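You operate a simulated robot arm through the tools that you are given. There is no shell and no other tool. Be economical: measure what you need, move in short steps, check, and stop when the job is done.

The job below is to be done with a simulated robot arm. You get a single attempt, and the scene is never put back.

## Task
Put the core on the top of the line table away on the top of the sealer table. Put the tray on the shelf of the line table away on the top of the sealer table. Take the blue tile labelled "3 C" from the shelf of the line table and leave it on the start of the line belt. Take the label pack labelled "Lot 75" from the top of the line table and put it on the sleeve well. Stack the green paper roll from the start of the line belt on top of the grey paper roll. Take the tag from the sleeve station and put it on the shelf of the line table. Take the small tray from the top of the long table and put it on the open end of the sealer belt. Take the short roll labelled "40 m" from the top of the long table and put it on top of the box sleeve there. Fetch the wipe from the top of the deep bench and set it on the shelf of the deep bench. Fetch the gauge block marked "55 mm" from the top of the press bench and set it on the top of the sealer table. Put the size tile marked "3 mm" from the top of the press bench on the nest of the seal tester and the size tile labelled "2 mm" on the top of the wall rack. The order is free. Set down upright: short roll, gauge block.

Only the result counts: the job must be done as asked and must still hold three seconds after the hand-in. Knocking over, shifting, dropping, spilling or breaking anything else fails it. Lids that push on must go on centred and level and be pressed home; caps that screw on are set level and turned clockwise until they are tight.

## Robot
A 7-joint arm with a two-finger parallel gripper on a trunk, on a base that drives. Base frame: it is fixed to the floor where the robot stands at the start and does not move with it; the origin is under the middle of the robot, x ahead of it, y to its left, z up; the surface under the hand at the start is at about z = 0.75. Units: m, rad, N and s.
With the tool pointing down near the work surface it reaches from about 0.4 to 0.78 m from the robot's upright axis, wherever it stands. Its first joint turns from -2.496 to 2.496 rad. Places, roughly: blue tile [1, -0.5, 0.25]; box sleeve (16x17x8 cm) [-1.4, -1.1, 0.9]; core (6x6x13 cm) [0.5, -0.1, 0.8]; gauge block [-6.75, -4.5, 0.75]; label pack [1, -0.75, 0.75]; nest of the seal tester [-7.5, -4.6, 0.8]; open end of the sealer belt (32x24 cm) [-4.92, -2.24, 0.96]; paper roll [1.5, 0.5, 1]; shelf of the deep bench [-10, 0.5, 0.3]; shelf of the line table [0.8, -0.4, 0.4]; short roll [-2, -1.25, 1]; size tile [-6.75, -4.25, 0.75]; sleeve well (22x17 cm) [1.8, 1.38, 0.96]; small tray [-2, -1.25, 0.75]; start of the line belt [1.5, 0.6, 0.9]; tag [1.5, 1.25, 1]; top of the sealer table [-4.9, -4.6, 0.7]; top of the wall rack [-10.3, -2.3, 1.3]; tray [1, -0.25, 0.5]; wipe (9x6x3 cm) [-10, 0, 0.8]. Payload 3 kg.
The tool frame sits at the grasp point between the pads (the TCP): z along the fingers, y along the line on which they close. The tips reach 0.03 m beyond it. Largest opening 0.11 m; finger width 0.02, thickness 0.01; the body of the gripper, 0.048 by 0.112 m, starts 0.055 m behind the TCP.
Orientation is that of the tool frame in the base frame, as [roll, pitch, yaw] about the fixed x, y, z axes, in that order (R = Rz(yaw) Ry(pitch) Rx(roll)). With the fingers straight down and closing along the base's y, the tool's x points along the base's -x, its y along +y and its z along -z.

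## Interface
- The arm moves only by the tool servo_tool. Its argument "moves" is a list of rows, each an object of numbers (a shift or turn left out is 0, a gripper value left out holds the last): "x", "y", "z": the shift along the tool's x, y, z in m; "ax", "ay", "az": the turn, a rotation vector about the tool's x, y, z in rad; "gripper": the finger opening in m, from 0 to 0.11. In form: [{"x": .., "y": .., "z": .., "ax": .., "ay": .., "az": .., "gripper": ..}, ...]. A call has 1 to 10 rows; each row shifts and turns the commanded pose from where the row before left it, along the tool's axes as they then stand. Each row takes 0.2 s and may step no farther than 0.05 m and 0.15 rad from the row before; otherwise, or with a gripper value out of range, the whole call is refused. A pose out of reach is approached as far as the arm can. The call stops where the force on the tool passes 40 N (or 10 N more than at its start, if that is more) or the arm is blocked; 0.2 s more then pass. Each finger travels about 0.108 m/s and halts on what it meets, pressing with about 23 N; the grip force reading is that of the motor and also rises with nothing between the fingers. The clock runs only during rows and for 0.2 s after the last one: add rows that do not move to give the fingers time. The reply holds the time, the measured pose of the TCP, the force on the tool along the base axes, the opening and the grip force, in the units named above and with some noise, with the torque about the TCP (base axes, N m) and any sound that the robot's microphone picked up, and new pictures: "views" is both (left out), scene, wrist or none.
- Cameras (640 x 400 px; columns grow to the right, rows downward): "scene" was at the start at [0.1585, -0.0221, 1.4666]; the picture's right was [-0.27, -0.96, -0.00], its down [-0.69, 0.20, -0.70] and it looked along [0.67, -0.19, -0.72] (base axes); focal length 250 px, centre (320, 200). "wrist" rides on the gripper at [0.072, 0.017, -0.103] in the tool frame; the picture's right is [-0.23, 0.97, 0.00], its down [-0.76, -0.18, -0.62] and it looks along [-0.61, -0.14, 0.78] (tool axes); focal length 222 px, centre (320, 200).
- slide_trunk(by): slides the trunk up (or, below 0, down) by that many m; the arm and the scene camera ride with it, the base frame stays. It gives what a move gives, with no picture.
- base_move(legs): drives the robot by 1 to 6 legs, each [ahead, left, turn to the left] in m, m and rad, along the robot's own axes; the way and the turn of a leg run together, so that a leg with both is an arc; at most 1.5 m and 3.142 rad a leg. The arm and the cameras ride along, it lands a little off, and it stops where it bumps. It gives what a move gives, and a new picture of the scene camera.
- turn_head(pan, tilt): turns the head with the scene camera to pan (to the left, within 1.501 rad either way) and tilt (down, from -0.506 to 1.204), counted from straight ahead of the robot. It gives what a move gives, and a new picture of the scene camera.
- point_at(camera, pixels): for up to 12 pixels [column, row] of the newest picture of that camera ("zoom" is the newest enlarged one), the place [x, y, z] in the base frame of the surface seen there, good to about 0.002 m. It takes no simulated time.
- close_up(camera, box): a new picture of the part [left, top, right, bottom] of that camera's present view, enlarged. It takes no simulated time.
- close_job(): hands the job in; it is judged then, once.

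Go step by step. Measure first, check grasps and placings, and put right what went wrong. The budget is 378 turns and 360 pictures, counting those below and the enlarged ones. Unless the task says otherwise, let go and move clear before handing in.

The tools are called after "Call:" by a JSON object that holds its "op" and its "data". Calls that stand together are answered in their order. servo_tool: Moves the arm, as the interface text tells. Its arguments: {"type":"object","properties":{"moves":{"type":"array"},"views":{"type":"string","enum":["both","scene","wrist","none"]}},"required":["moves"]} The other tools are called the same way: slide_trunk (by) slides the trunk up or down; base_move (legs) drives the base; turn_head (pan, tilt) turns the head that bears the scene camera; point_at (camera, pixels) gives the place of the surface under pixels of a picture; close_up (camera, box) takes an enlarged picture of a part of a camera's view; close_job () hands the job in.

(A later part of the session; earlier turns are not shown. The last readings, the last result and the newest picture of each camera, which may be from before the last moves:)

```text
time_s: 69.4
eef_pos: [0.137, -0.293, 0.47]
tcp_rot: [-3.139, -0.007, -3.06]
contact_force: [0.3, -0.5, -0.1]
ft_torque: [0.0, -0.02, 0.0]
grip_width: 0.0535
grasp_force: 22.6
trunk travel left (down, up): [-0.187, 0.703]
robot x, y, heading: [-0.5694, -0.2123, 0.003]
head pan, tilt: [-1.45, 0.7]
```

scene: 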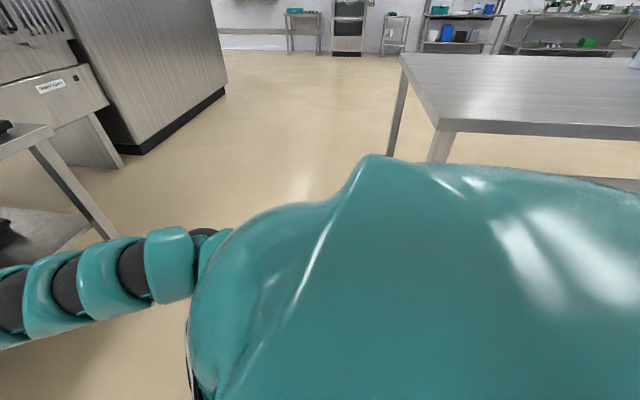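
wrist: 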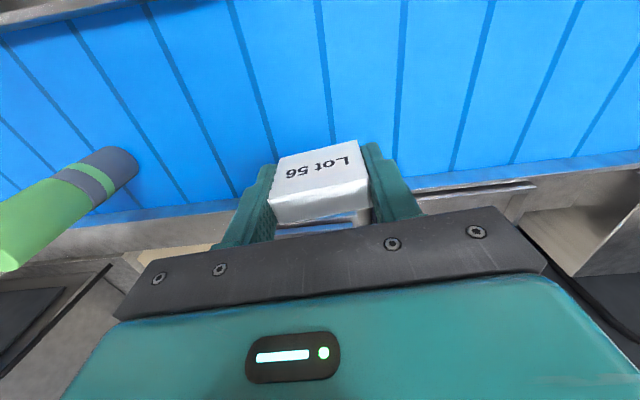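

A table stands right behind me, which is likely what I touched. I measure its edge and the tray row on the shelf.

Call:
{"op": "point_at", "data": {"camera": "scene", "pixels": [[445, 125], [405, 60], [530, 70], [436, 160], [600, 85], [398, 150], [605, 180]]}}

Call:
{"op": "close_up", "data": {"camera": "scene", "box": [390, 0, 640, 160]}}

Call:
{"op": "turn_head", "data": {"pan": -0.05, "tilt": 0.4}}

Call:
{"op": "point_at", "data": {"camera": "scene", "pixels": [[286, 262], [286, 246], [310, 228], [311, 234], [252, 215], [262, 262], [455, 262], [402, 226], [360, 240], [382, 218], [250, 275], [420, 270]]}}

```text
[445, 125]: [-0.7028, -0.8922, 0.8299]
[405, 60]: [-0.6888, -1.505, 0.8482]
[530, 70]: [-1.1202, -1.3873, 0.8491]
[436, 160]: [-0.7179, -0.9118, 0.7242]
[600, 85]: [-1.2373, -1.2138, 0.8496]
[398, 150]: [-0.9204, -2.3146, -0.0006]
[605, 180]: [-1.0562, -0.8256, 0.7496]
```

```text
2.50 times, centred on (515, 80) of scene
```

zoom: 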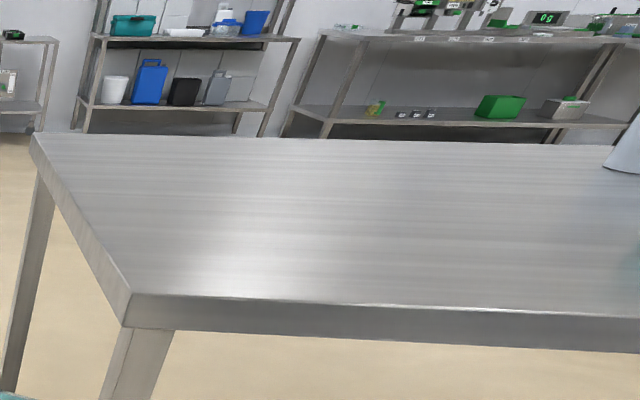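

```text
time_s: 70.9
eef_pos: [0.1359, -0.2916, 0.4705]
tcp_rot: [-3.139, -0.006, -3.059]
contact_force: [-0.3, -0.6, -0.6]
ft_torque: [-0.01, 0.02, 0.01]
grip_width: 0.0536
grasp_force: 22.8
trunk travel left (down, up): [-0.187, 0.703]
robot x, y, heading: [-0.5682, -0.2126, 0.002]
head pan, tilt: [-0.051, 0.4]
```

scene: 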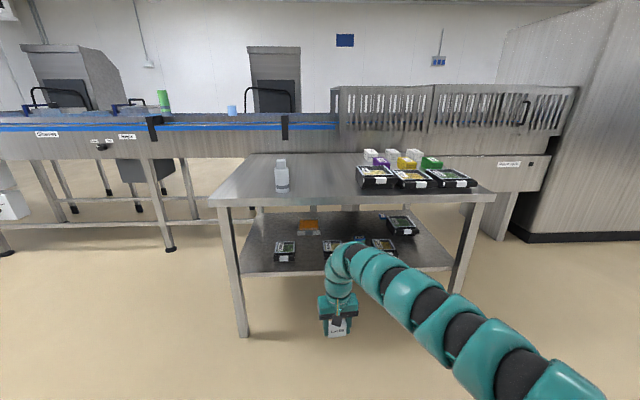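

```text
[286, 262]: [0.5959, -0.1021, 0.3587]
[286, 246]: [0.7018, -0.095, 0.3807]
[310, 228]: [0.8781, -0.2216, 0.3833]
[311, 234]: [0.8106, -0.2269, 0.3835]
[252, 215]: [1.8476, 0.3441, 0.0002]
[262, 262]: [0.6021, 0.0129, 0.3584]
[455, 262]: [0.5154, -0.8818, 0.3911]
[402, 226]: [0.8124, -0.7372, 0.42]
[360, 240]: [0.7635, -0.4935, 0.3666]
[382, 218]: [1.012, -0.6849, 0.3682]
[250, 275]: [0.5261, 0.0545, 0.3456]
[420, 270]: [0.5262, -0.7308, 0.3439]
```

Shelf surface is z≈0.359 and the front edge x≈0.515. To reach in horizontally with the wrist camera on top I try flipping the wrist by π about the tool axis.

Call:
{"op": "servo_tool", "data": {"moves": [{"az": 0.15}, {"az": 0.15}, {"az": 0.15}, {"az": 0.15}, {"az": 0.15}, {"az": 0.15}, {"az": 0.15}, {"az": 0.15}, {"az": 0.15}, {"az": 0.15}], "views": "none"}}

Call:
{"op": "servo_tool", "data": {"moves": [{"az": 0.15}, {"az": 0.15}, {"az": 0.15}, {"az": 0.15}, {"az": 0.15}, {"az": 0.15}, {"az": 0.15}, {"az": 0.15}, {"az": 0.15}, {"az": 0.15}], "views": "scene"}}

```text
time_s: 73.1
eef_pos: [0.136, -0.2926, 0.4692]
tcp_rot: [-3.134, 0.001, 1.724]
contact_force: [-0.1, 0.4, -0.2]
ft_torque: [-0.01, 0.01, -0.02]
grip_width: 0.0536
grasp_force: 22.8
trunk travel left (down, up): [-0.187, 0.703]
robot x, y, heading: [-0.57, -0.211, 0.003]
head pan, tilt: [-0.051, 0.4]
```

```text
time_s: 75.3
eef_pos: [0.1885, -0.2939, 0.4464]
tcp_rot: [3.125, 0.015, 0.314]
contact_force: [0.3, 2.5, 0.2]
ft_torque: [-0.23, 0.06, -0.06]
grip_width: 0.0534
grasp_force: 23.4
out of reach, approached as far as the arm can: row 8, 9, 10
trunk travel left (down, up): [-0.187, 0.703]
robot x, y, heading: [-0.5704, -0.2121, 0.008]
head pan, tilt: [-0.051, 0.4]
```

scene: 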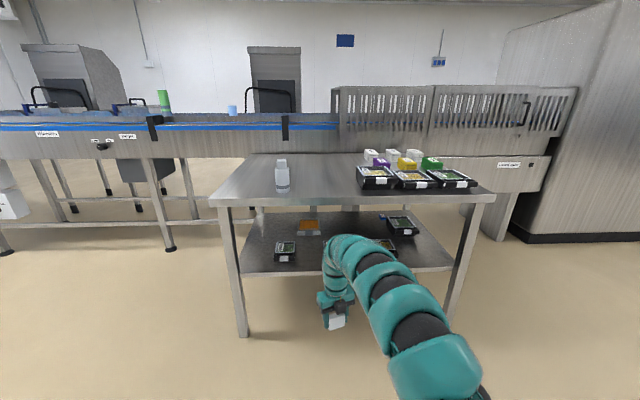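

The wrist has flipped to yaw 0.31. Now I pitch the fingers forward in steps.

Call:
{"op": "servo_tool", "data": {"moves": [{"ay": 0.15}, {"ay": 0.15}, {"ay": 0.15}, {"ay": 0.15}, {"ay": 0.15}, {"ay": 0.15}, {"ay": 0.15}, {"ay": 0.15}, {"ay": 0.15}, {"ay": 0.15}], "views": "scene"}}

```text
time_s: 77.7
eef_pos: [0.3235, -0.369, 0.4663]
tcp_rot: [2.63, -1.179, 0.809]
contact_force: [0.2, -0.4, -0.9]
ft_torque: [-0.01, 0.03, 0.04]
grip_width: 0.0534
grasp_force: 22.7
out of reach, approached as far as the arm can: row 1, 2, 3, 4, 5, 6, 7, 8, 9, 10
trunk travel left (down, up): [-0.187, 0.703]
robot x, y, heading: [-0.5663, -0.2105, 0.003]
head pan, tilt: [-0.051, 0.4]
stopped in row 10: the arm was blocked; the commanded pose is now the measured one
```

scene: 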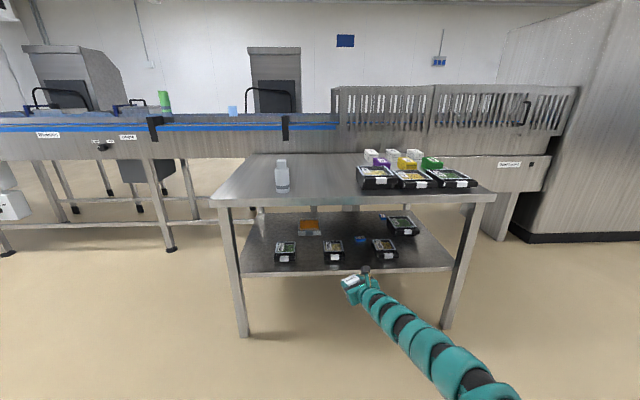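

The hand is now nearly horizontal, pointing forward and slightly left. I correct the yaw and roll and retract a bit for mid-range.

Call:
{"op": "servo_tool", "data": {"moves": [{"z": -0.04}, {"ax": -0.13, "z": -0.03}, {"ax": -0.13, "z": -0.03}, {"az": 0.1, "z": -0.03}, {"az": 0.1}, {"ay": 0.06}, {}], "views": "both"}}

```text
time_s: 79.3
eef_pos: [0.3199, -0.3982, 0.4684]
tcp_rot: [-3.136, -1.291, 0.257]
contact_force: [0.1, -0.4, -0.1]
ft_torque: [-0.01, -0.03, 0.0]
grip_width: 0.0537
grasp_force: 23.0
out of reach, approached as far as the arm can: row 1, 2, 3, 4
trunk travel left (down, up): [-0.187, 0.703]
robot x, y, heading: [-0.5693, -0.2125, -0.001]
head pan, tilt: [-0.051, 0.4]
```

scene: 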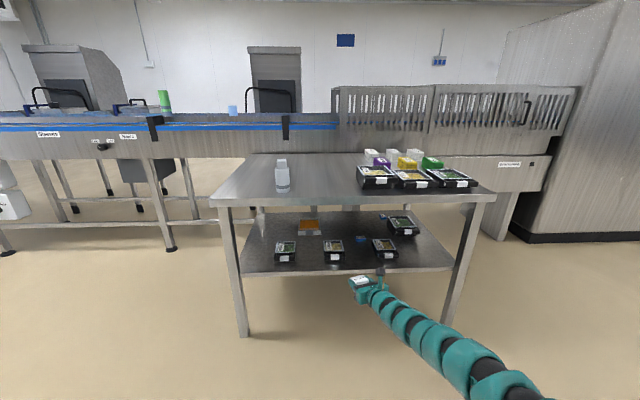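
wrist: 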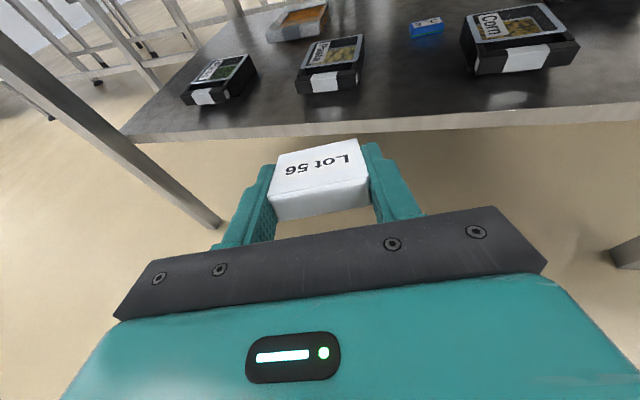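

The hand is horizontal and level with 16° down-tilt, and the wrist view shows the shelf well. I zoom in to read labels.

Call:
{"op": "close_up", "data": {"camera": "wrist", "box": [170, 0, 600, 130]}}

Call:
{"op": "close_up", "data": {"camera": "scene", "box": [340, 205, 430, 262]}}

Call:
{"op": "point_at", "data": {"camera": "wrist", "pixels": [[425, 27], [300, 20], [270, 30], [420, 118], [200, 130], [300, 130], [220, 75], [330, 65], [510, 40], [270, 100], [410, 80]]}}

```text
1.49 times, centred on (385, 65) of wrist
```

zoom: 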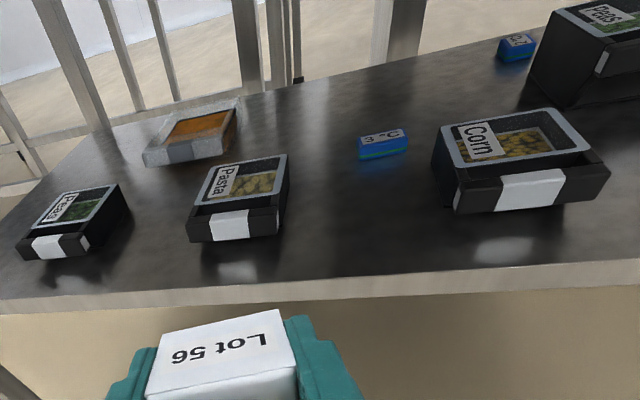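

```text
7.02 times, centred on (385, 234) of scene
```

zoom: 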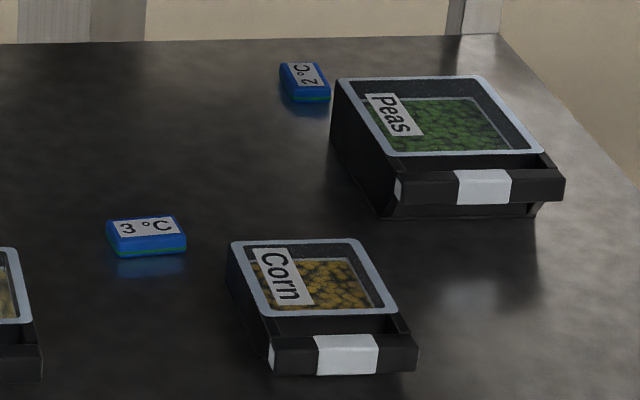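

```text
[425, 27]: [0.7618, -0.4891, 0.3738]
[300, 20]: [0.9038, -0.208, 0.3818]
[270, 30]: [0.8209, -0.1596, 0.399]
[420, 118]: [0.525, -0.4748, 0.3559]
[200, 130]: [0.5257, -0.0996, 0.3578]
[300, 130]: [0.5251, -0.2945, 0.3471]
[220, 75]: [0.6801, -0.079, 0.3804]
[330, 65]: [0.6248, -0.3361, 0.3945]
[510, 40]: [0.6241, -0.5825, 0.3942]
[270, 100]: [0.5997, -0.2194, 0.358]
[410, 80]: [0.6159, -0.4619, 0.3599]
```

The blue tile "3 °C" is at (0.762,-0.489), and the orange unlabelled tray at about (0.85,-0.22). I'll put the tag at about (0.60,-0.73), a free front spot, turning the base so the hand points straight ahead.

Call:
{"op": "base_move", "data": {"legs": [[0, 0, -0.257], [0.376, -0.017, 0]]}}

Call:
{"op": "servo_tool", "data": {"moves": [{}], "views": "wrist"}}

```text
time_s: 82.6
eef_pos: [0.6012, -0.728, 0.4688]
tcp_rot: [-3.136, -1.293, 0.004]
contact_force: [-0.5, 0.8, -0.1]
ft_torque: [0.02, 0.04, 0.04]
grip_width: 0.0533
grasp_force: 23.0
trunk travel left (down, up): [-0.187, 0.703]
robot x, y, heading: [-0.2102, -0.3233, -0.252]
head pan, tilt: [-0.051, 0.4]
```

scene: 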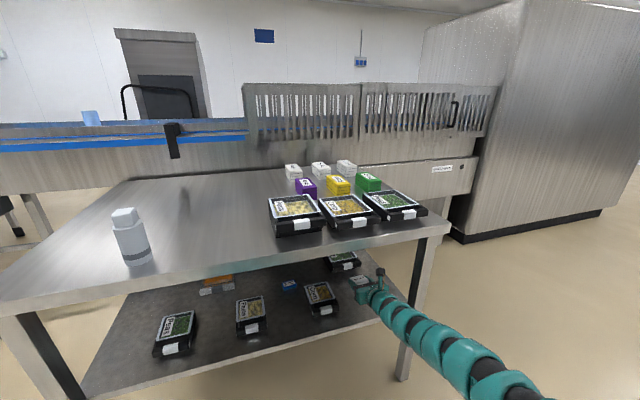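

```text
time_s: 83.0
eef_pos: [0.6022, -0.7289, 0.4676]
tcp_rot: [-3.136, -1.291, 0.004]
contact_force: [-0.2, -0.2, 0.4]
ft_torque: [0.01, 0.01, 0.0]
grip_width: 0.0535
grasp_force: 22.9
trunk travel left (down, up): [-0.187, 0.703]
robot x, y, heading: [-0.2085, -0.3187, -0.256]
head pan, tilt: [-0.051, 0.4]
```

wrist: 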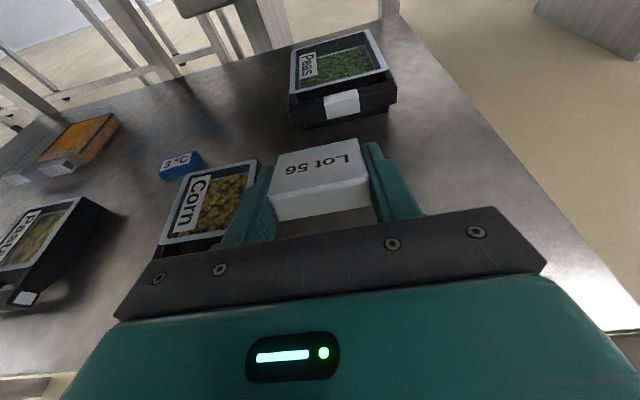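

I check clearances around the drop spot before lowering.

Call:
{"op": "point_at", "data": {"camera": "wrist", "pixels": [[255, 162], [205, 248], [345, 120], [295, 125], [395, 95], [480, 190], [410, 150], [240, 200]]}}

```text
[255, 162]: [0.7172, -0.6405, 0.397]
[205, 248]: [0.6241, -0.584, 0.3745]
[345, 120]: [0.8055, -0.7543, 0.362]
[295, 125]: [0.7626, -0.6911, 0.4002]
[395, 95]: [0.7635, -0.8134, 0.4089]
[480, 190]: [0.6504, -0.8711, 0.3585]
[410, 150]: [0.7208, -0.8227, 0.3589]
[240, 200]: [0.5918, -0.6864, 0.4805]
```

Clearances are fine. I shift 2 cm right, lower the trunk and see contact.

Call:
{"op": "servo_tool", "data": {"moves": [{"y": 0.02}, {}], "views": "none"}}

Call:
{"op": "slide_trunk", "data": {"by": -0.087}}

```text
time_s: 83.6
eef_pos: [0.6006, -0.7497, 0.4682]
tcp_rot: [-3.137, -1.288, 0.003]
contact_force: [-0.1, 0.1, 0.1]
ft_torque: [0.02, -0.01, -0.01]
grip_width: 0.0535
grasp_force: 23.1
trunk travel left (down, up): [-0.187, 0.703]
robot x, y, heading: [-0.2109, -0.3199, -0.254]
head pan, tilt: [-0.051, 0.4]
```

```text
time_s: 84.8
eef_pos: [0.602, -0.7481, 0.3875]
tcp_rot: [3.133, -1.301, 0.014]
contact_force: [4.4, -1.8, 31.7]
ft_torque: [0.1, 2.12, 0.16]
grip_width: 0.0535
grasp_force: 22.3
trunk travel left (down, up): [-0.1, 0.79]
robot x, y, heading: [-0.2156, -0.32, -0.254]
head pan, tilt: [-0.051, 0.4]
```

It already presses 32 N, so I back up 5 mm and release.

Call:
{"op": "slide_trunk", "data": {"by": 0.006}}

Call:
{"op": "servo_tool", "data": {"moves": [{"gripper": 0.065}, {"gripper": 0.08}, {}, {}], "views": "wrist"}}

```text
time_s: 85.3
eef_pos: [0.6019, -0.7483, 0.3858]
tcp_rot: [-3.137, -1.29, 0.002]
contact_force: [3.1, -2.0, 10.8]
ft_torque: [-0.13, 0.69, 0.09]
grip_width: 0.0538
grasp_force: 23.2
trunk travel left (down, up): [-0.106, 0.784]
robot x, y, heading: [-0.2126, -0.3192, -0.252]
head pan, tilt: [-0.051, 0.4]
```

```text
time_s: 86.3
eef_pos: [0.6016, -0.7486, 0.3863]
tcp_rot: [-3.137, -1.29, 0.002]
contact_force: [-1.3, 0.7, 2.4]
ft_torque: [-0.04, 0.23, -0.04]
grip_width: 0.08
grasp_force: 0.0
trunk travel left (down, up): [-0.106, 0.784]
robot x, y, heading: [-0.2137, -0.3231, -0.255]
head pan, tilt: [-0.051, 0.4]
```

wrist: 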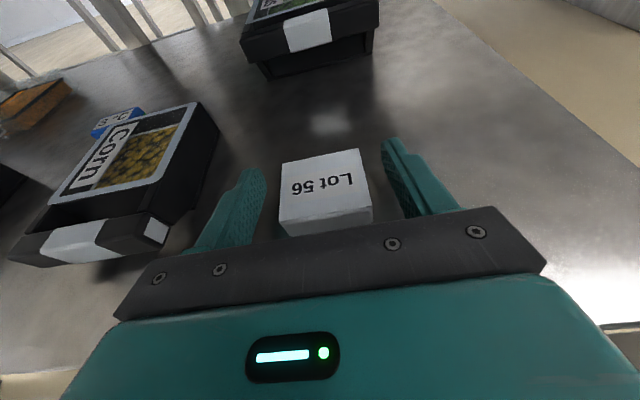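

The tag lies on the shelf. I lift slightly and retreat straight in −x.

Call:
{"op": "slide_trunk", "data": {"by": 0.006}}

Call:
{"op": "base_move", "data": {"legs": [[-0.29, -0.0755, 0]]}}

Call:
{"op": "slide_trunk", "data": {"by": 0.15}}

Call:
{"op": "base_move", "data": {"legs": [[0.065, 0.25, 0]]}}

Call:
{"op": "servo_tool", "data": {"moves": [{"gripper": 0.11}], "views": "wrist"}}

```text
time_s: 86.9
eef_pos: [0.6012, -0.7485, 0.3929]
tcp_rot: [-3.136, -1.289, 0.003]
contact_force: [-0.3, -0.1, -0.5]
ft_torque: [0.02, -0.02, 0.07]
grip_width: 0.08
grasp_force: 0.3
trunk travel left (down, up): [-0.112, 0.778]
robot x, y, heading: [-0.2095, -0.3243, -0.253]
head pan, tilt: [-0.051, 0.4]
```

```text
time_s: 88.9
eef_pos: [0.3001, -0.7485, 0.3927]
tcp_rot: [-3.137, -1.292, 0.005]
contact_force: [-0.5, 0.3, -0.2]
ft_torque: [-0.03, 0.01, -0.04]
grip_width: 0.0798
grasp_force: 0.0
trunk travel left (down, up): [-0.112, 0.778]
robot x, y, heading: [-0.5124, -0.3273, -0.254]
head pan, tilt: [-0.051, 0.4]
```

scene: 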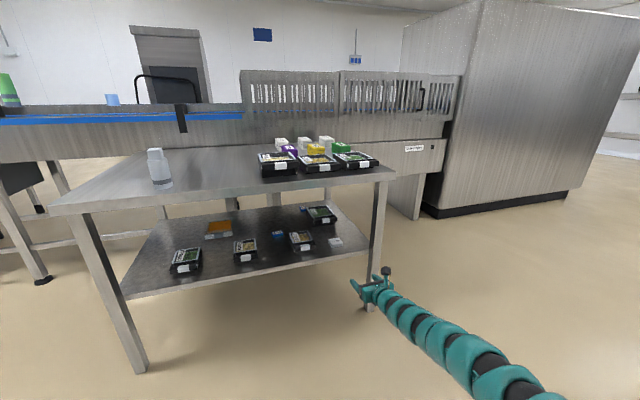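

```text
time_s: 90.7
eef_pos: [0.3, -0.7494, 0.5426]
tcp_rot: [-3.135, -1.29, 0.004]
contact_force: [0.1, -0.2, 0.7]
ft_torque: [0.02, 0.0, -0.01]
grip_width: 0.0802
grasp_force: 0.1
trunk travel left (down, up): [-0.262, 0.628]
robot x, y, heading: [-0.5147, -0.3192, -0.253]
head pan, tilt: [-0.051, 0.4]
```

```text
time_s: 92.6
eef_pos: [0.4271, -0.5199, 0.5433]
tcp_rot: [-3.136, -1.29, 0.003]
contact_force: [-0.5, 0.3, 0.3]
ft_torque: [0.03, 0.01, 0.02]
grip_width: 0.08
grasp_force: 0.1
trunk travel left (down, up): [-0.262, 0.628]
robot x, y, heading: [-0.3846, -0.0922, -0.252]
head pan, tilt: [-0.051, 0.4]
```

scene: 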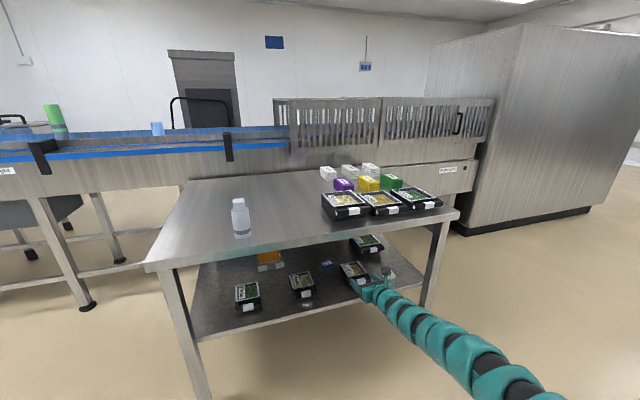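

```text
time_s: 93.0
eef_pos: [0.4258, -0.5198, 0.5431]
tcp_rot: [-3.137, -1.29, -0.002]
contact_force: [0.6, -0.6, -0.6]
ft_torque: [0.02, 0.03, 0.04]
grip_width: 0.11
grasp_force: 0.0
trunk travel left (down, up): [-0.262, 0.628]
robot x, y, heading: [-0.3881, -0.0943, -0.251]
head pan, tilt: [-0.051, 0.4]
```

wrist: 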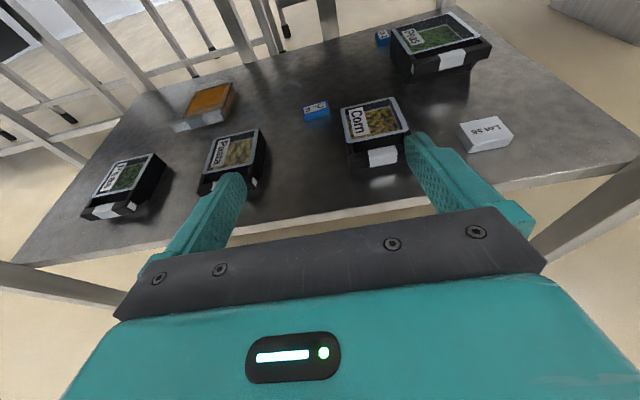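

This view shows everything. I zoom and measure tile, neighbouring packs and the orange tray.

Call:
{"op": "close_up", "data": {"camera": "wrist", "box": [150, 50, 420, 210]}}

Call:
{"op": "point_at", "data": {"camera": "wrist", "pixels": [[316, 108], [306, 118], [327, 115], [342, 118], [350, 162], [262, 140], [255, 180], [190, 92], [233, 84], [220, 118], [176, 126], [205, 105]]}}

```text
2.37 times, centred on (285, 130) of wrist
```

zoom: 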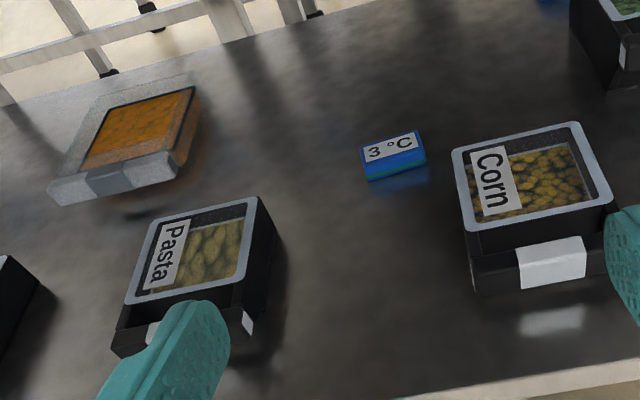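

```text
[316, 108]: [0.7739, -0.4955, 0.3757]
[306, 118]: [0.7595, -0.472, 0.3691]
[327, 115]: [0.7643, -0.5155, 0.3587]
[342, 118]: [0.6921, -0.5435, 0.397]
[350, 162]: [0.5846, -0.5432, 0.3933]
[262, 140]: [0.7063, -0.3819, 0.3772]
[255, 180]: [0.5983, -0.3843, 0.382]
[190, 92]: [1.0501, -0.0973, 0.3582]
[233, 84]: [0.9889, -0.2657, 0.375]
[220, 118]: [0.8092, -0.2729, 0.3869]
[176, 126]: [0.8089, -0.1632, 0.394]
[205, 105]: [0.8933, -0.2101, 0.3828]
```

The tile is at (0.768,-0.494), with a 16 cm gap between pasta and corn. I steepen the tilt to about 47°, narrow the fingers to 0.07 and lower before driving in.

Call:
{"op": "servo_tool", "data": {"moves": [{"ay": -0.14, "gripper": 0.07}, {"ay": -0.14}, {"ay": -0.14}, {"ay": -0.13}, {}], "views": "none"}}

Call:
{"op": "slide_trunk", "data": {"by": -0.11}}

```text
time_s: 94.2
eef_pos: [0.4378, -0.5167, 0.5427]
tcp_rot: [-3.117, -0.831, 0.009]
contact_force: [-0.3, -0.8, 0.0]
ft_torque: [0.04, 0.01, 0.01]
grip_width: 0.0697
grasp_force: 0.1
out of reach, approached as far as the arm can: row 3, 4
trunk travel left (down, up): [-0.262, 0.628]
robot x, y, heading: [-0.3876, -0.0904, -0.247]
head pan, tilt: [-0.051, 0.4]
```

```text
time_s: 95.6
eef_pos: [0.4386, -0.5188, 0.4324]
tcp_rot: [-3.121, -0.834, 0.01]
contact_force: [0.4, -0.1, 0.1]
ft_torque: [0.03, -0.02, -0.01]
grip_width: 0.0699
grasp_force: 0.0
trunk travel left (down, up): [-0.152, 0.738]
robot x, y, heading: [-0.384, -0.0955, -0.256]
head pan, tilt: [-0.051, 0.4]
```

Tilt is 42° with TCP at z 0.432. I drive in toward (0.75,-0.492).

Call:
{"op": "base_move", "data": {"legs": [[0.2963, 0.104, 0]]}}

Call:
{"op": "servo_tool", "data": {"moves": [{}], "views": "wrist"}}

```text
time_s: 97.7
eef_pos: [0.7097, -0.5012, 0.4214]
tcp_rot: [-3.109, -0.81, -0.01]
contact_force: [10.4, 1.3, 23.5]
ft_torque: [-0.99, -0.5, 0.4]
grip_width: 0.0693
grasp_force: 0.0
trunk travel left (down, up): [-0.152, 0.738]
robot x, y, heading: [-0.0929, -0.0657, -0.279]
head pan, tilt: [-0.051, 0.4]
stopped in leg 1: the robot was blocked; the commanded pose is now the measured one
```

scene: 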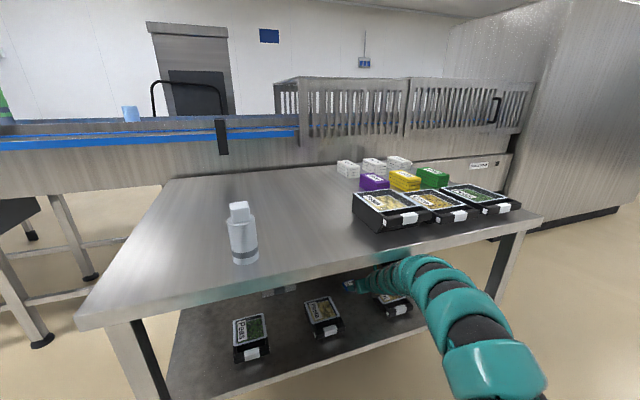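

```text
time_s: 98.1
eef_pos: [0.7097, -0.5003, 0.4209]
tcp_rot: [-3.109, -0.81, -0.008]
contact_force: [7.1, 0.9, 19.0]
ft_torque: [-0.81, -0.45, 0.35]
grip_width: 0.0691
grasp_force: 0.1
trunk travel left (down, up): [-0.152, 0.738]
robot x, y, heading: [-0.0956, -0.0654, -0.278]
head pan, tilt: [-0.051, 0.4]
```

wrist: 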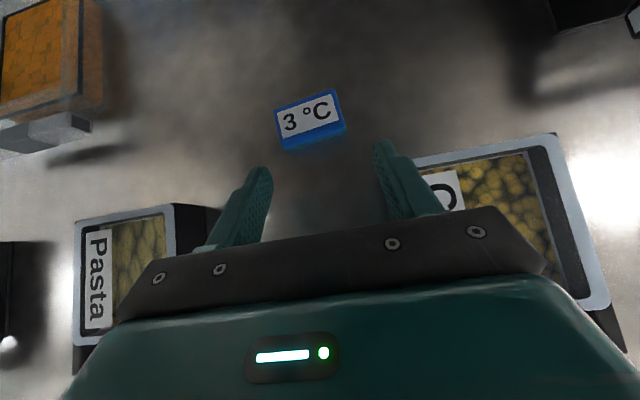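

The forearm touched the table's front edge in this steep pose. I back straight out and check the force clears.

Call:
{"op": "base_move", "data": {"legs": [[-0.2886, -0.082, 0], [0, 0, 0.026]]}}

Call:
{"op": "servo_tool", "data": {"moves": [{"ay": 0.14}, {"ay": 0.14}, {"ay": 0.14}, {}], "views": "both"}}

```text
time_s: 99.2
eef_pos: [0.6458, -0.5002, 0.4153]
tcp_rot: [-3.11, -0.805, -0.008]
contact_force: [-0.5, -0.8, -0.5]
ft_torque: [0.0, 0.01, -0.01]
grip_width: 0.0698
grasp_force: 0.1
trunk travel left (down, up): [-0.152, 0.738]
robot x, y, heading: [-0.162, -0.0703, -0.277]
head pan, tilt: [-0.051, 0.4]
stopped in leg 1: the force on the tool passed its limit at 41 N (the readings are from after the stop); the commanded pose is now the measured one
```

scene: 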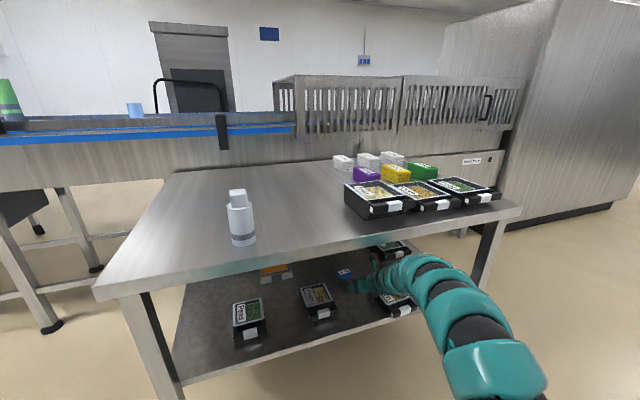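

```text
time_s: 100.2
eef_pos: [0.6435, -0.501, 0.4152]
tcp_rot: [-3.068, -1.173, -0.045]
contact_force: [0.5, -0.8, -0.3]
ft_torque: [0.03, -0.01, -0.01]
grip_width: 0.0698
grasp_force: 0.0
out of reach, approached as far as the arm can: row 1
trunk travel left (down, up): [-0.152, 0.738]
robot x, y, heading: [-0.1576, -0.0663, -0.276]
head pan, tilt: [-0.051, 0.4]
```

scene: 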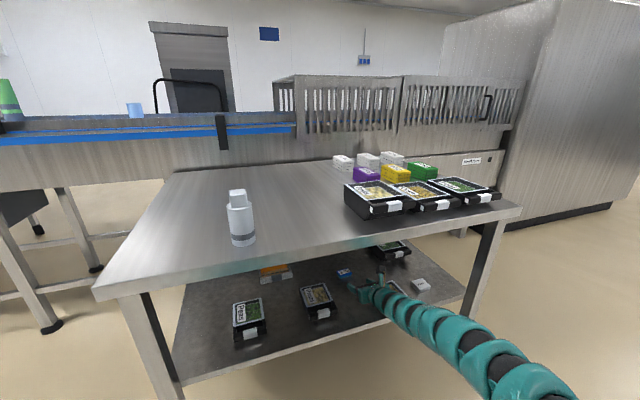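
wrist: 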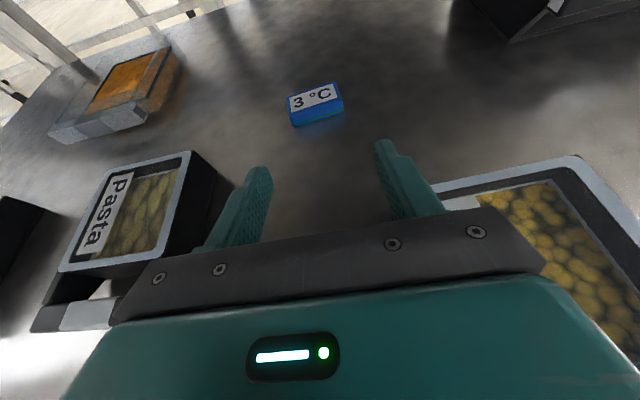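

Forces are clear now. I check whether the Corn and Pasta packs moved.

Call:
{"op": "point_at", "data": {"camera": "wrist", "pixels": [[580, 156], [310, 96], [295, 122], [340, 108], [192, 153], [232, 195], [64, 270], [462, 190]]}}

Call:
{"op": "close_up", "data": {"camera": "scene", "box": [220, 230, 460, 370]}}

```text
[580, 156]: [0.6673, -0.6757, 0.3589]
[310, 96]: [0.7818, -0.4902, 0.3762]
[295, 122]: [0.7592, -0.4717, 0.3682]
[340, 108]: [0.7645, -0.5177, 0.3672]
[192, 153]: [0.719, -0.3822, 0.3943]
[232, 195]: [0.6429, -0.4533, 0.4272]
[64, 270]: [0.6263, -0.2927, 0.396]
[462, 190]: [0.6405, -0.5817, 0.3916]
```

```text
2.67 times, centred on (340, 300) of scene
```

zoom: 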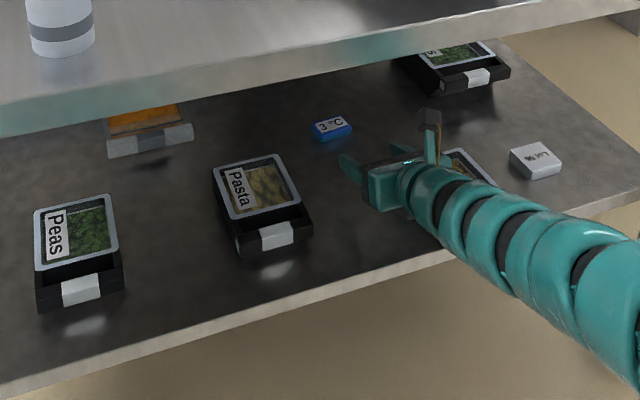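

Call:
{"op": "point_at", "data": {"camera": "wrist", "pixels": [[570, 162], [575, 160], [440, 185], [635, 225], [638, 240], [520, 173]]}}

```text
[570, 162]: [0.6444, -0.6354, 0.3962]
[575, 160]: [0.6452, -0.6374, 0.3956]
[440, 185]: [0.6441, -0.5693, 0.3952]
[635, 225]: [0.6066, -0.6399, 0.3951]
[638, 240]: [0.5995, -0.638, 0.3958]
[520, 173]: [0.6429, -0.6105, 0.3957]
```

The Corn pack's back edge is now at x≈0.645 instead of 0.717, so my fingers dragged it forward about 7 cm when backing out. I must push it back: first lift clear and retreat.

Call:
{"op": "slide_trunk", "data": {"by": 0.07}}

Call:
{"op": "base_move", "data": {"legs": [[-0.26, -0.0725, 0]]}}

Call:
{"op": "servo_tool", "data": {"moves": [{"ax": -0.04, "ay": 0.08}, {"gripper": 0.02}, {}], "views": "wrist"}}

```text
time_s: 101.3
eef_pos: [0.6464, -0.5011, 0.4848]
tcp_rot: [-3.068, -1.176, -0.043]
contact_force: [1.0, -1.1, -0.8]
ft_torque: [0.0, -0.01, -0.02]
grip_width: 0.0697
grasp_force: 0.0
trunk travel left (down, up): [-0.222, 0.668]
robot x, y, heading: [-0.1637, -0.0655, -0.28]
head pan, tilt: [-0.051, 0.4]
```

```text
time_s: 103.2
eef_pos: [0.3752, -0.4977, 0.4846]
tcp_rot: [-3.067, -1.175, -0.045]
contact_force: [0.1, -1.0, -0.3]
ft_torque: [-0.01, 0.01, -0.03]
grip_width: 0.07
grasp_force: 0.1
trunk travel left (down, up): [-0.222, 0.668]
robot x, y, heading: [-0.4339, -0.0675, -0.271]
head pan, tilt: [-0.051, 0.4]
```

scene: 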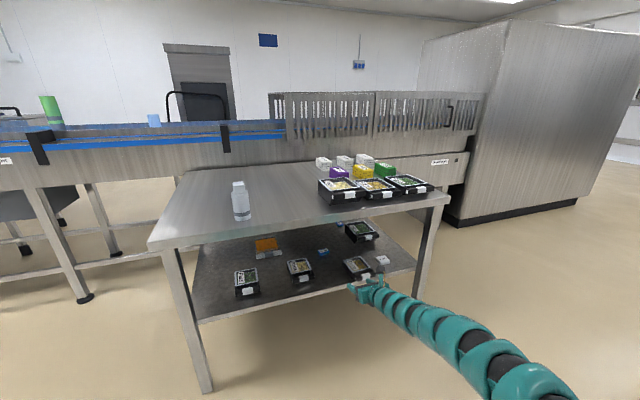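

```text
time_s: 104.0
eef_pos: [0.3744, -0.4975, 0.4846]
tcp_rot: [-3.098, -1.254, -0.055]
contact_force: [0.3, -0.1, 0.6]
ft_torque: [0.0, -0.01, -0.01]
grip_width: 0.0201
grasp_force: 0.0
trunk travel left (down, up): [-0.222, 0.668]
robot x, y, heading: [-0.4353, -0.0619, -0.276]
head pan, tilt: [-0.051, 0.4]
```

wrist: 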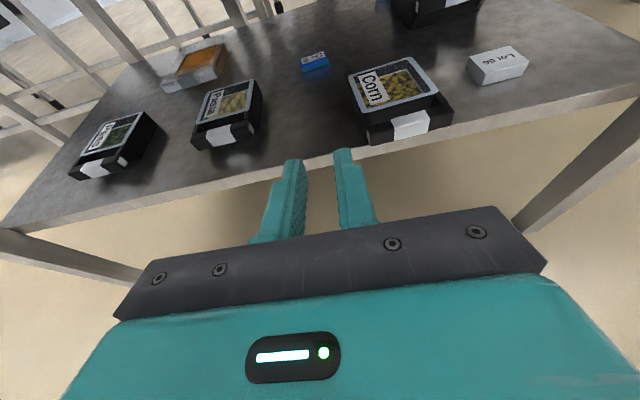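

Call:
{"op": "close_up", "data": {"camera": "wrist", "box": [330, 45, 470, 155]}}

Call:
{"op": "close_up", "data": {"camera": "wrist", "box": [160, 60, 300, 170]}}

```text
3.64 times, centred on (400, 100) of wrist
```

zoom: 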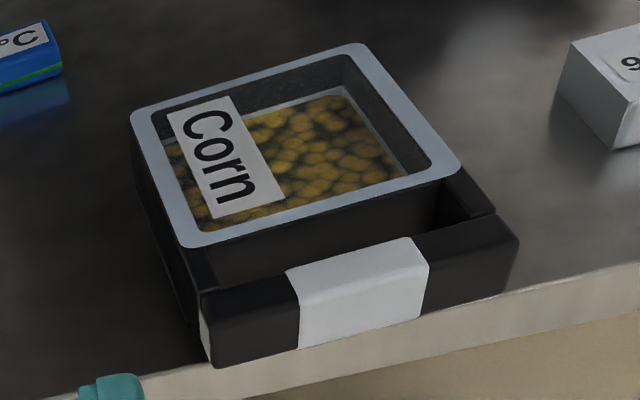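

```text
3.64 times, centred on (230, 115) of wrist
```

zoom: 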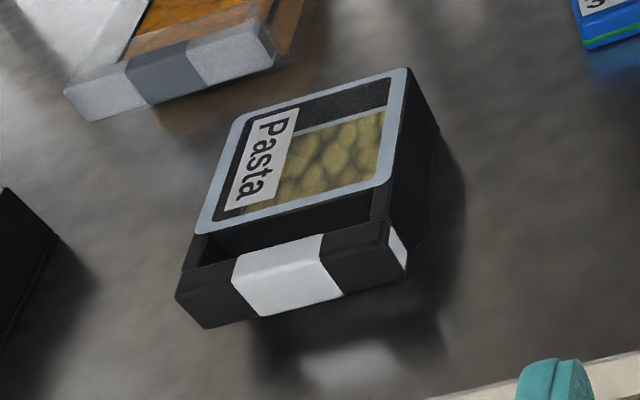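

Call:
{"op": "point_at", "data": {"camera": "wrist", "pixels": [[349.5, 77.5], [410, 58.5], [436.5, 91], [365, 112], [372, 128], [450, 106], [371.5, 143], [450, 124], [396, 120], [420, 112]]}}

Call:
{"op": "point_at", "data": {"camera": "zoom", "pixels": [[238, 120], [400, 73], [388, 178], [203, 228], [200, 300], [390, 250], [405, 280], [280, 280]]}}

```text
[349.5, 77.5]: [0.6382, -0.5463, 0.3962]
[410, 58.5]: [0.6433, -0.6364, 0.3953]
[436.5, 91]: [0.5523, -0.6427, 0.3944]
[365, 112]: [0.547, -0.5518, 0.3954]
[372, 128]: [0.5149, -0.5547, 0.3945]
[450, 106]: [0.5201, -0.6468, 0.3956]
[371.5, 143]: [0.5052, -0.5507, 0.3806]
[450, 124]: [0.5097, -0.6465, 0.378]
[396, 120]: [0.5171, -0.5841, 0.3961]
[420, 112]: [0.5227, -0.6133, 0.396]
```

```text
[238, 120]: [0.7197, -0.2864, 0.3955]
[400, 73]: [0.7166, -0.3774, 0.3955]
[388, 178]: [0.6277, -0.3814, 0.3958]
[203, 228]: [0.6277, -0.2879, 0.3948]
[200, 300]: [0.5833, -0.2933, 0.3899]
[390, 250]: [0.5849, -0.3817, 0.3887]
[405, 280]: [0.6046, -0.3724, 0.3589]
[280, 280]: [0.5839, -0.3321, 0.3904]
```

Corn now sits at rim back x≈0.641 with slight yaw, and originally it was 0.717 with left edge at y≈-0.5435. I'll push its front handle flat with both fingertips until the handle front is back at x≈0.584.

Call:
{"op": "base_move", "data": {"legs": [[0.0268, -0.0948, 0]]}}

Call:
{"op": "slide_trunk", "data": {"by": -0.096}}

Call:
{"op": "servo_tool", "data": {"moves": [{"gripper": 0.06}, {}], "views": "wrist"}}

```text
time_s: 105.2
eef_pos: [0.3742, -0.5969, 0.4841]
tcp_rot: [-3.096, -1.254, -0.057]
contact_force: [0.8, 0.9, 0.1]
ft_torque: [0.0, 0.03, 0.01]
grip_width: 0.0203
grasp_force: 0.0
trunk travel left (down, up): [-0.222, 0.668]
robot x, y, heading: [-0.4359, -0.1661, -0.278]
head pan, tilt: [-0.051, 0.4]
```

scene: 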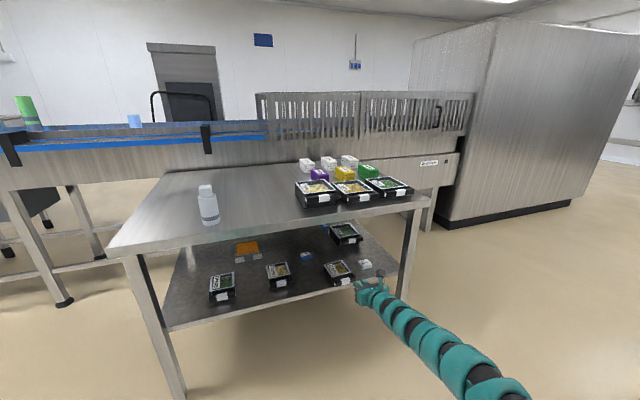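

```text
time_s: 106.5
eef_pos: [0.3746, -0.5979, 0.3888]
tcp_rot: [-3.095, -1.254, -0.058]
contact_force: [0.1, 0.0, 1.3]
ft_torque: [0.0, 0.03, 0.03]
grip_width: 0.02
grasp_force: 0.1
trunk travel left (down, up): [-0.126, 0.764]
robot x, y, heading: [-0.4329, -0.165, -0.273]
head pan, tilt: [-0.051, 0.4]
```

```text
time_s: 107.1
eef_pos: [0.3741, -0.5964, 0.3884]
tcp_rot: [-3.094, -1.252, -0.057]
contact_force: [0.1, 0.7, 0.9]
ft_torque: [0.01, -0.01, 0.0]
grip_width: 0.06
grasp_force: 0.0
trunk travel left (down, up): [-0.126, 0.764]
robot x, y, heading: [-0.4351, -0.1659, -0.275]
head pan, tilt: [-0.051, 0.4]
```

wrist: 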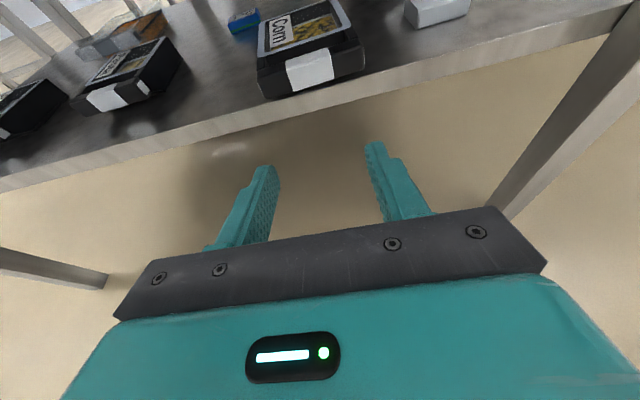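

I push forward in +x by 0.168 first.

Call:
{"op": "base_move", "data": {"legs": [[0.1617, 0.0456, 0]]}}

Call:
{"op": "servo_tool", "data": {"moves": [{}], "views": "wrist"}}

```text
time_s: 108.5
eef_pos: [0.5415, -0.5962, 0.3887]
tcp_rot: [-3.094, -1.254, -0.056]
contact_force: [-0.5, -0.3, 0.6]
ft_torque: [0.03, 0.0, -0.03]
grip_width: 0.0604
grasp_force: 0.1
trunk travel left (down, up): [-0.126, 0.764]
robot x, y, heading: [-0.2647, -0.1686, -0.275]
head pan, tilt: [-0.051, 0.4]
```

scene: 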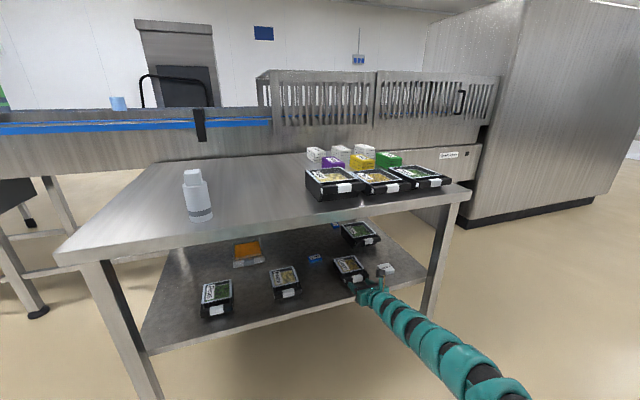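

```text
time_s: 108.9
eef_pos: [0.5411, -0.5978, 0.3893]
tcp_rot: [-3.096, -1.254, -0.057]
contact_force: [-0.4, 0.8, 0.2]
ft_torque: [-0.02, -0.01, 0.02]
grip_width: 0.0599
grasp_force: 0.0
trunk travel left (down, up): [-0.126, 0.764]
robot x, y, heading: [-0.2657, -0.1629, -0.28]
head pan, tilt: [-0.051, 0.4]
```

wrist: 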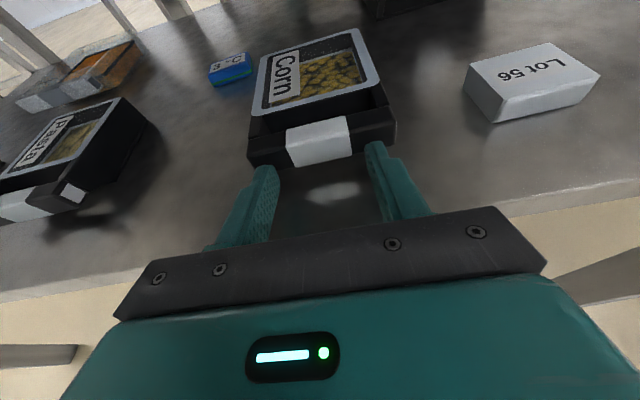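

Call:
{"op": "point_at", "data": {"camera": "wrist", "pixels": [[263, 59], [355, 32], [377, 80], [256, 112], [250, 140], [393, 112], [247, 145], [394, 128]]}}

```text
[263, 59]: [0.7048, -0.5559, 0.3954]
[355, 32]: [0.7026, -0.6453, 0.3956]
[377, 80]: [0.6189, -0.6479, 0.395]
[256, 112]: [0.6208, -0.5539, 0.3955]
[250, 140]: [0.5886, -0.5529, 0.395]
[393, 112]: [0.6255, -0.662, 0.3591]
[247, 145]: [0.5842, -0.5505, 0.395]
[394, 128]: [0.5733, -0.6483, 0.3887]
```

Corn's back edge is at 0.704 and needs about +0.013 in x and +0.008 in y. It is about 9.5 cm wide, so I can flank and grip it and centre it precisely: back off, open, and shift.

Call:
{"op": "base_move", "data": {"legs": [[-0.0385, -0.011, 0]]}}

Call:
{"op": "servo_tool", "data": {"moves": [{"gripper": 0.11, "y": -0.005}, {}, {}], "views": "wrist"}}

```text
time_s: 109.8
eef_pos: [0.5012, -0.5977, 0.3883]
tcp_rot: [-3.095, -1.253, -0.056]
contact_force: [0.0, -0.1, -0.2]
ft_torque: [-0.02, 0.0, 0.03]
grip_width: 0.06
grasp_force: 0.0
trunk travel left (down, up): [-0.126, 0.764]
robot x, y, heading: [-0.3066, -0.1651, -0.281]
head pan, tilt: [-0.051, 0.4]
```

scene: 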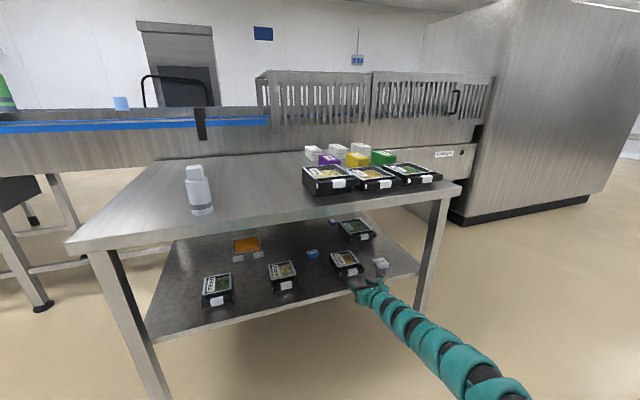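

```text
time_s: 110.6
eef_pos: [0.5002, -0.5919, 0.3892]
tcp_rot: [-3.095, -1.255, -0.058]
contact_force: [0.2, 0.2, 0.1]
ft_torque: [0.03, -0.02, -0.01]
grip_width: 0.11
grasp_force: 0.0
trunk travel left (down, up): [-0.126, 0.764]
robot x, y, heading: [-0.3076, -0.1625, -0.28]
head pan, tilt: [-0.051, 0.4]
```

wrist: 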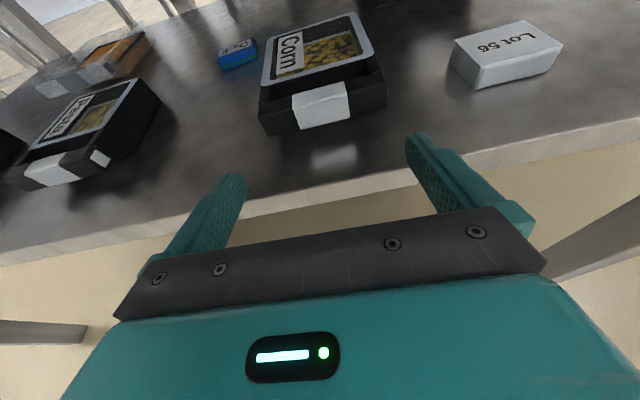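

I realign to y=-0.600 so both fingers pass the sides, advance, grip, then shift.

Call:
{"op": "servo_tool", "data": {"moves": [{"y": 0.0085}, {}], "views": "none"}}

Call:
{"op": "base_move", "data": {"legs": [[0.0865, 0.0249, 0]]}}

Call:
{"op": "servo_tool", "data": {"moves": [{}], "views": "wrist"}}

```text
time_s: 111.2
eef_pos: [0.5015, -0.6013, 0.389]
tcp_rot: [-3.097, -1.253, -0.054]
contact_force: [0.3, -0.5, -0.7]
ft_torque: [0.01, 0.01, 0.03]
grip_width: 0.1099
grasp_force: 0.0
trunk travel left (down, up): [-0.126, 0.764]
robot x, y, heading: [-0.3057, -0.1649, -0.275]
head pan, tilt: [-0.051, 0.4]
```

```text
time_s: 112.3
eef_pos: [0.5902, -0.6004, 0.3886]
tcp_rot: [-3.097, -1.253, -0.058]
contact_force: [-1.6, 0.2, -0.7]
ft_torque: [0.03, 0.01, 0.01]
grip_width: 0.1098
grasp_force: 0.1
trunk travel left (down, up): [-0.126, 0.764]
robot x, y, heading: [-0.2169, -0.1635, -0.277]
head pan, tilt: [-0.051, 0.4]
```

scene: 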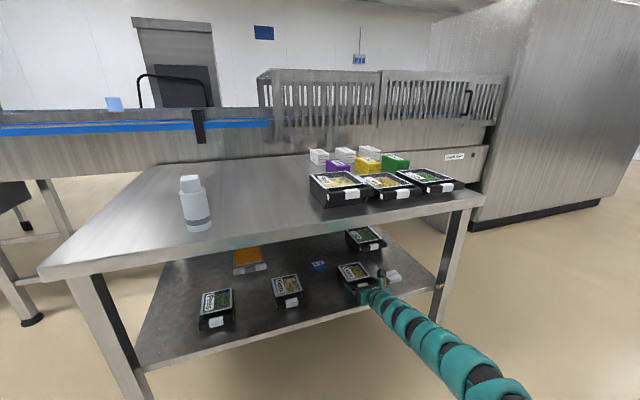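

```text
time_s: 112.7
eef_pos: [0.5902, -0.6007, 0.389]
tcp_rot: [-3.096, -1.254, -0.058]
contact_force: [0.4, -0.1, 0.1]
ft_torque: [0.04, -0.01, -0.02]
grip_width: 0.11
grasp_force: 0.1
trunk travel left (down, up): [-0.126, 0.764]
robot x, y, heading: [-0.2177, -0.162, -0.28]
head pan, tilt: [-0.051, 0.4]
```

wrist: 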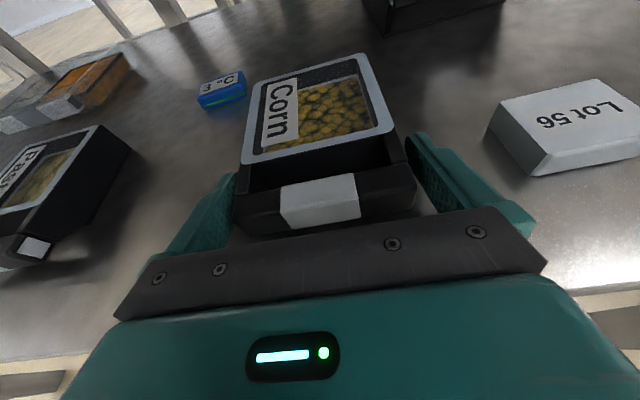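

Flanked on both sides. I close, shift +8 mm in y, then +12 mm in x with the base.

Call:
{"op": "servo_tool", "data": {"moves": [{"gripper": 0.08}, {}, {}, {"y": -0.008}, {}], "views": "none"}}

Call:
{"op": "base_move", "data": {"legs": [[0.0125, 0.0036, 0]]}}

Call:
{"op": "servo_tool", "data": {"moves": [{}], "views": "wrist"}}

```text
time_s: 113.9
eef_pos: [0.59, -0.5909, 0.3885]
tcp_rot: [-3.093, -1.254, -0.06]
contact_force: [-0.8, 0.0, 0.4]
ft_torque: [-0.03, 0.1, 0.01]
grip_width: 0.1
grasp_force: 23.1
trunk travel left (down, up): [-0.126, 0.764]
robot x, y, heading: [-0.2197, -0.1662, -0.277]
head pan, tilt: [-0.051, 0.4]
```

```text
time_s: 114.7
eef_pos: [0.6043, -0.5921, 0.3888]
tcp_rot: [-3.094, -1.251, -0.057]
contact_force: [-0.6, 0.3, 0.2]
ft_torque: [-0.04, -0.01, 0.0]
grip_width: 0.1
grasp_force: 23.6
trunk travel left (down, up): [-0.126, 0.764]
robot x, y, heading: [-0.2052, -0.1635, -0.273]
head pan, tilt: [-0.051, 0.4]
```

scene: 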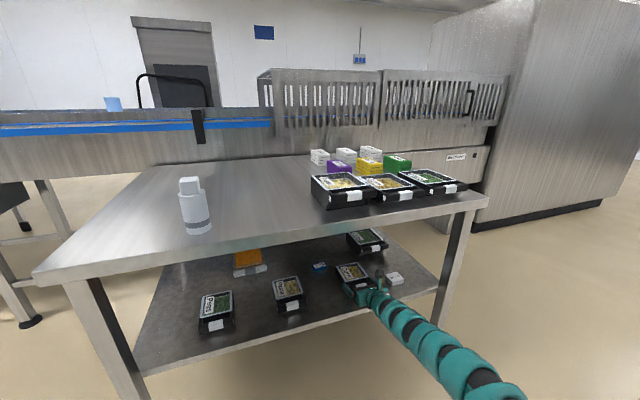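

```text
time_s: 115.0
eef_pos: [0.604, -0.5925, 0.3883]
tcp_rot: [-3.094, -1.255, -0.058]
contact_force: [-0.9, 0.0, -0.1]
ft_torque: [-0.01, 0.1, 0.0]
grip_width: 0.1003
grasp_force: 23.0
trunk travel left (down, up): [-0.126, 0.764]
robot x, y, heading: [-0.2045, -0.1615, -0.279]
head pan, tilt: [-0.051, 0.4]
```

wrist: 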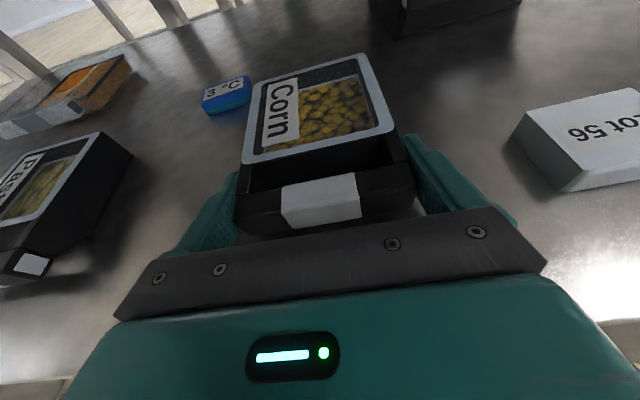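

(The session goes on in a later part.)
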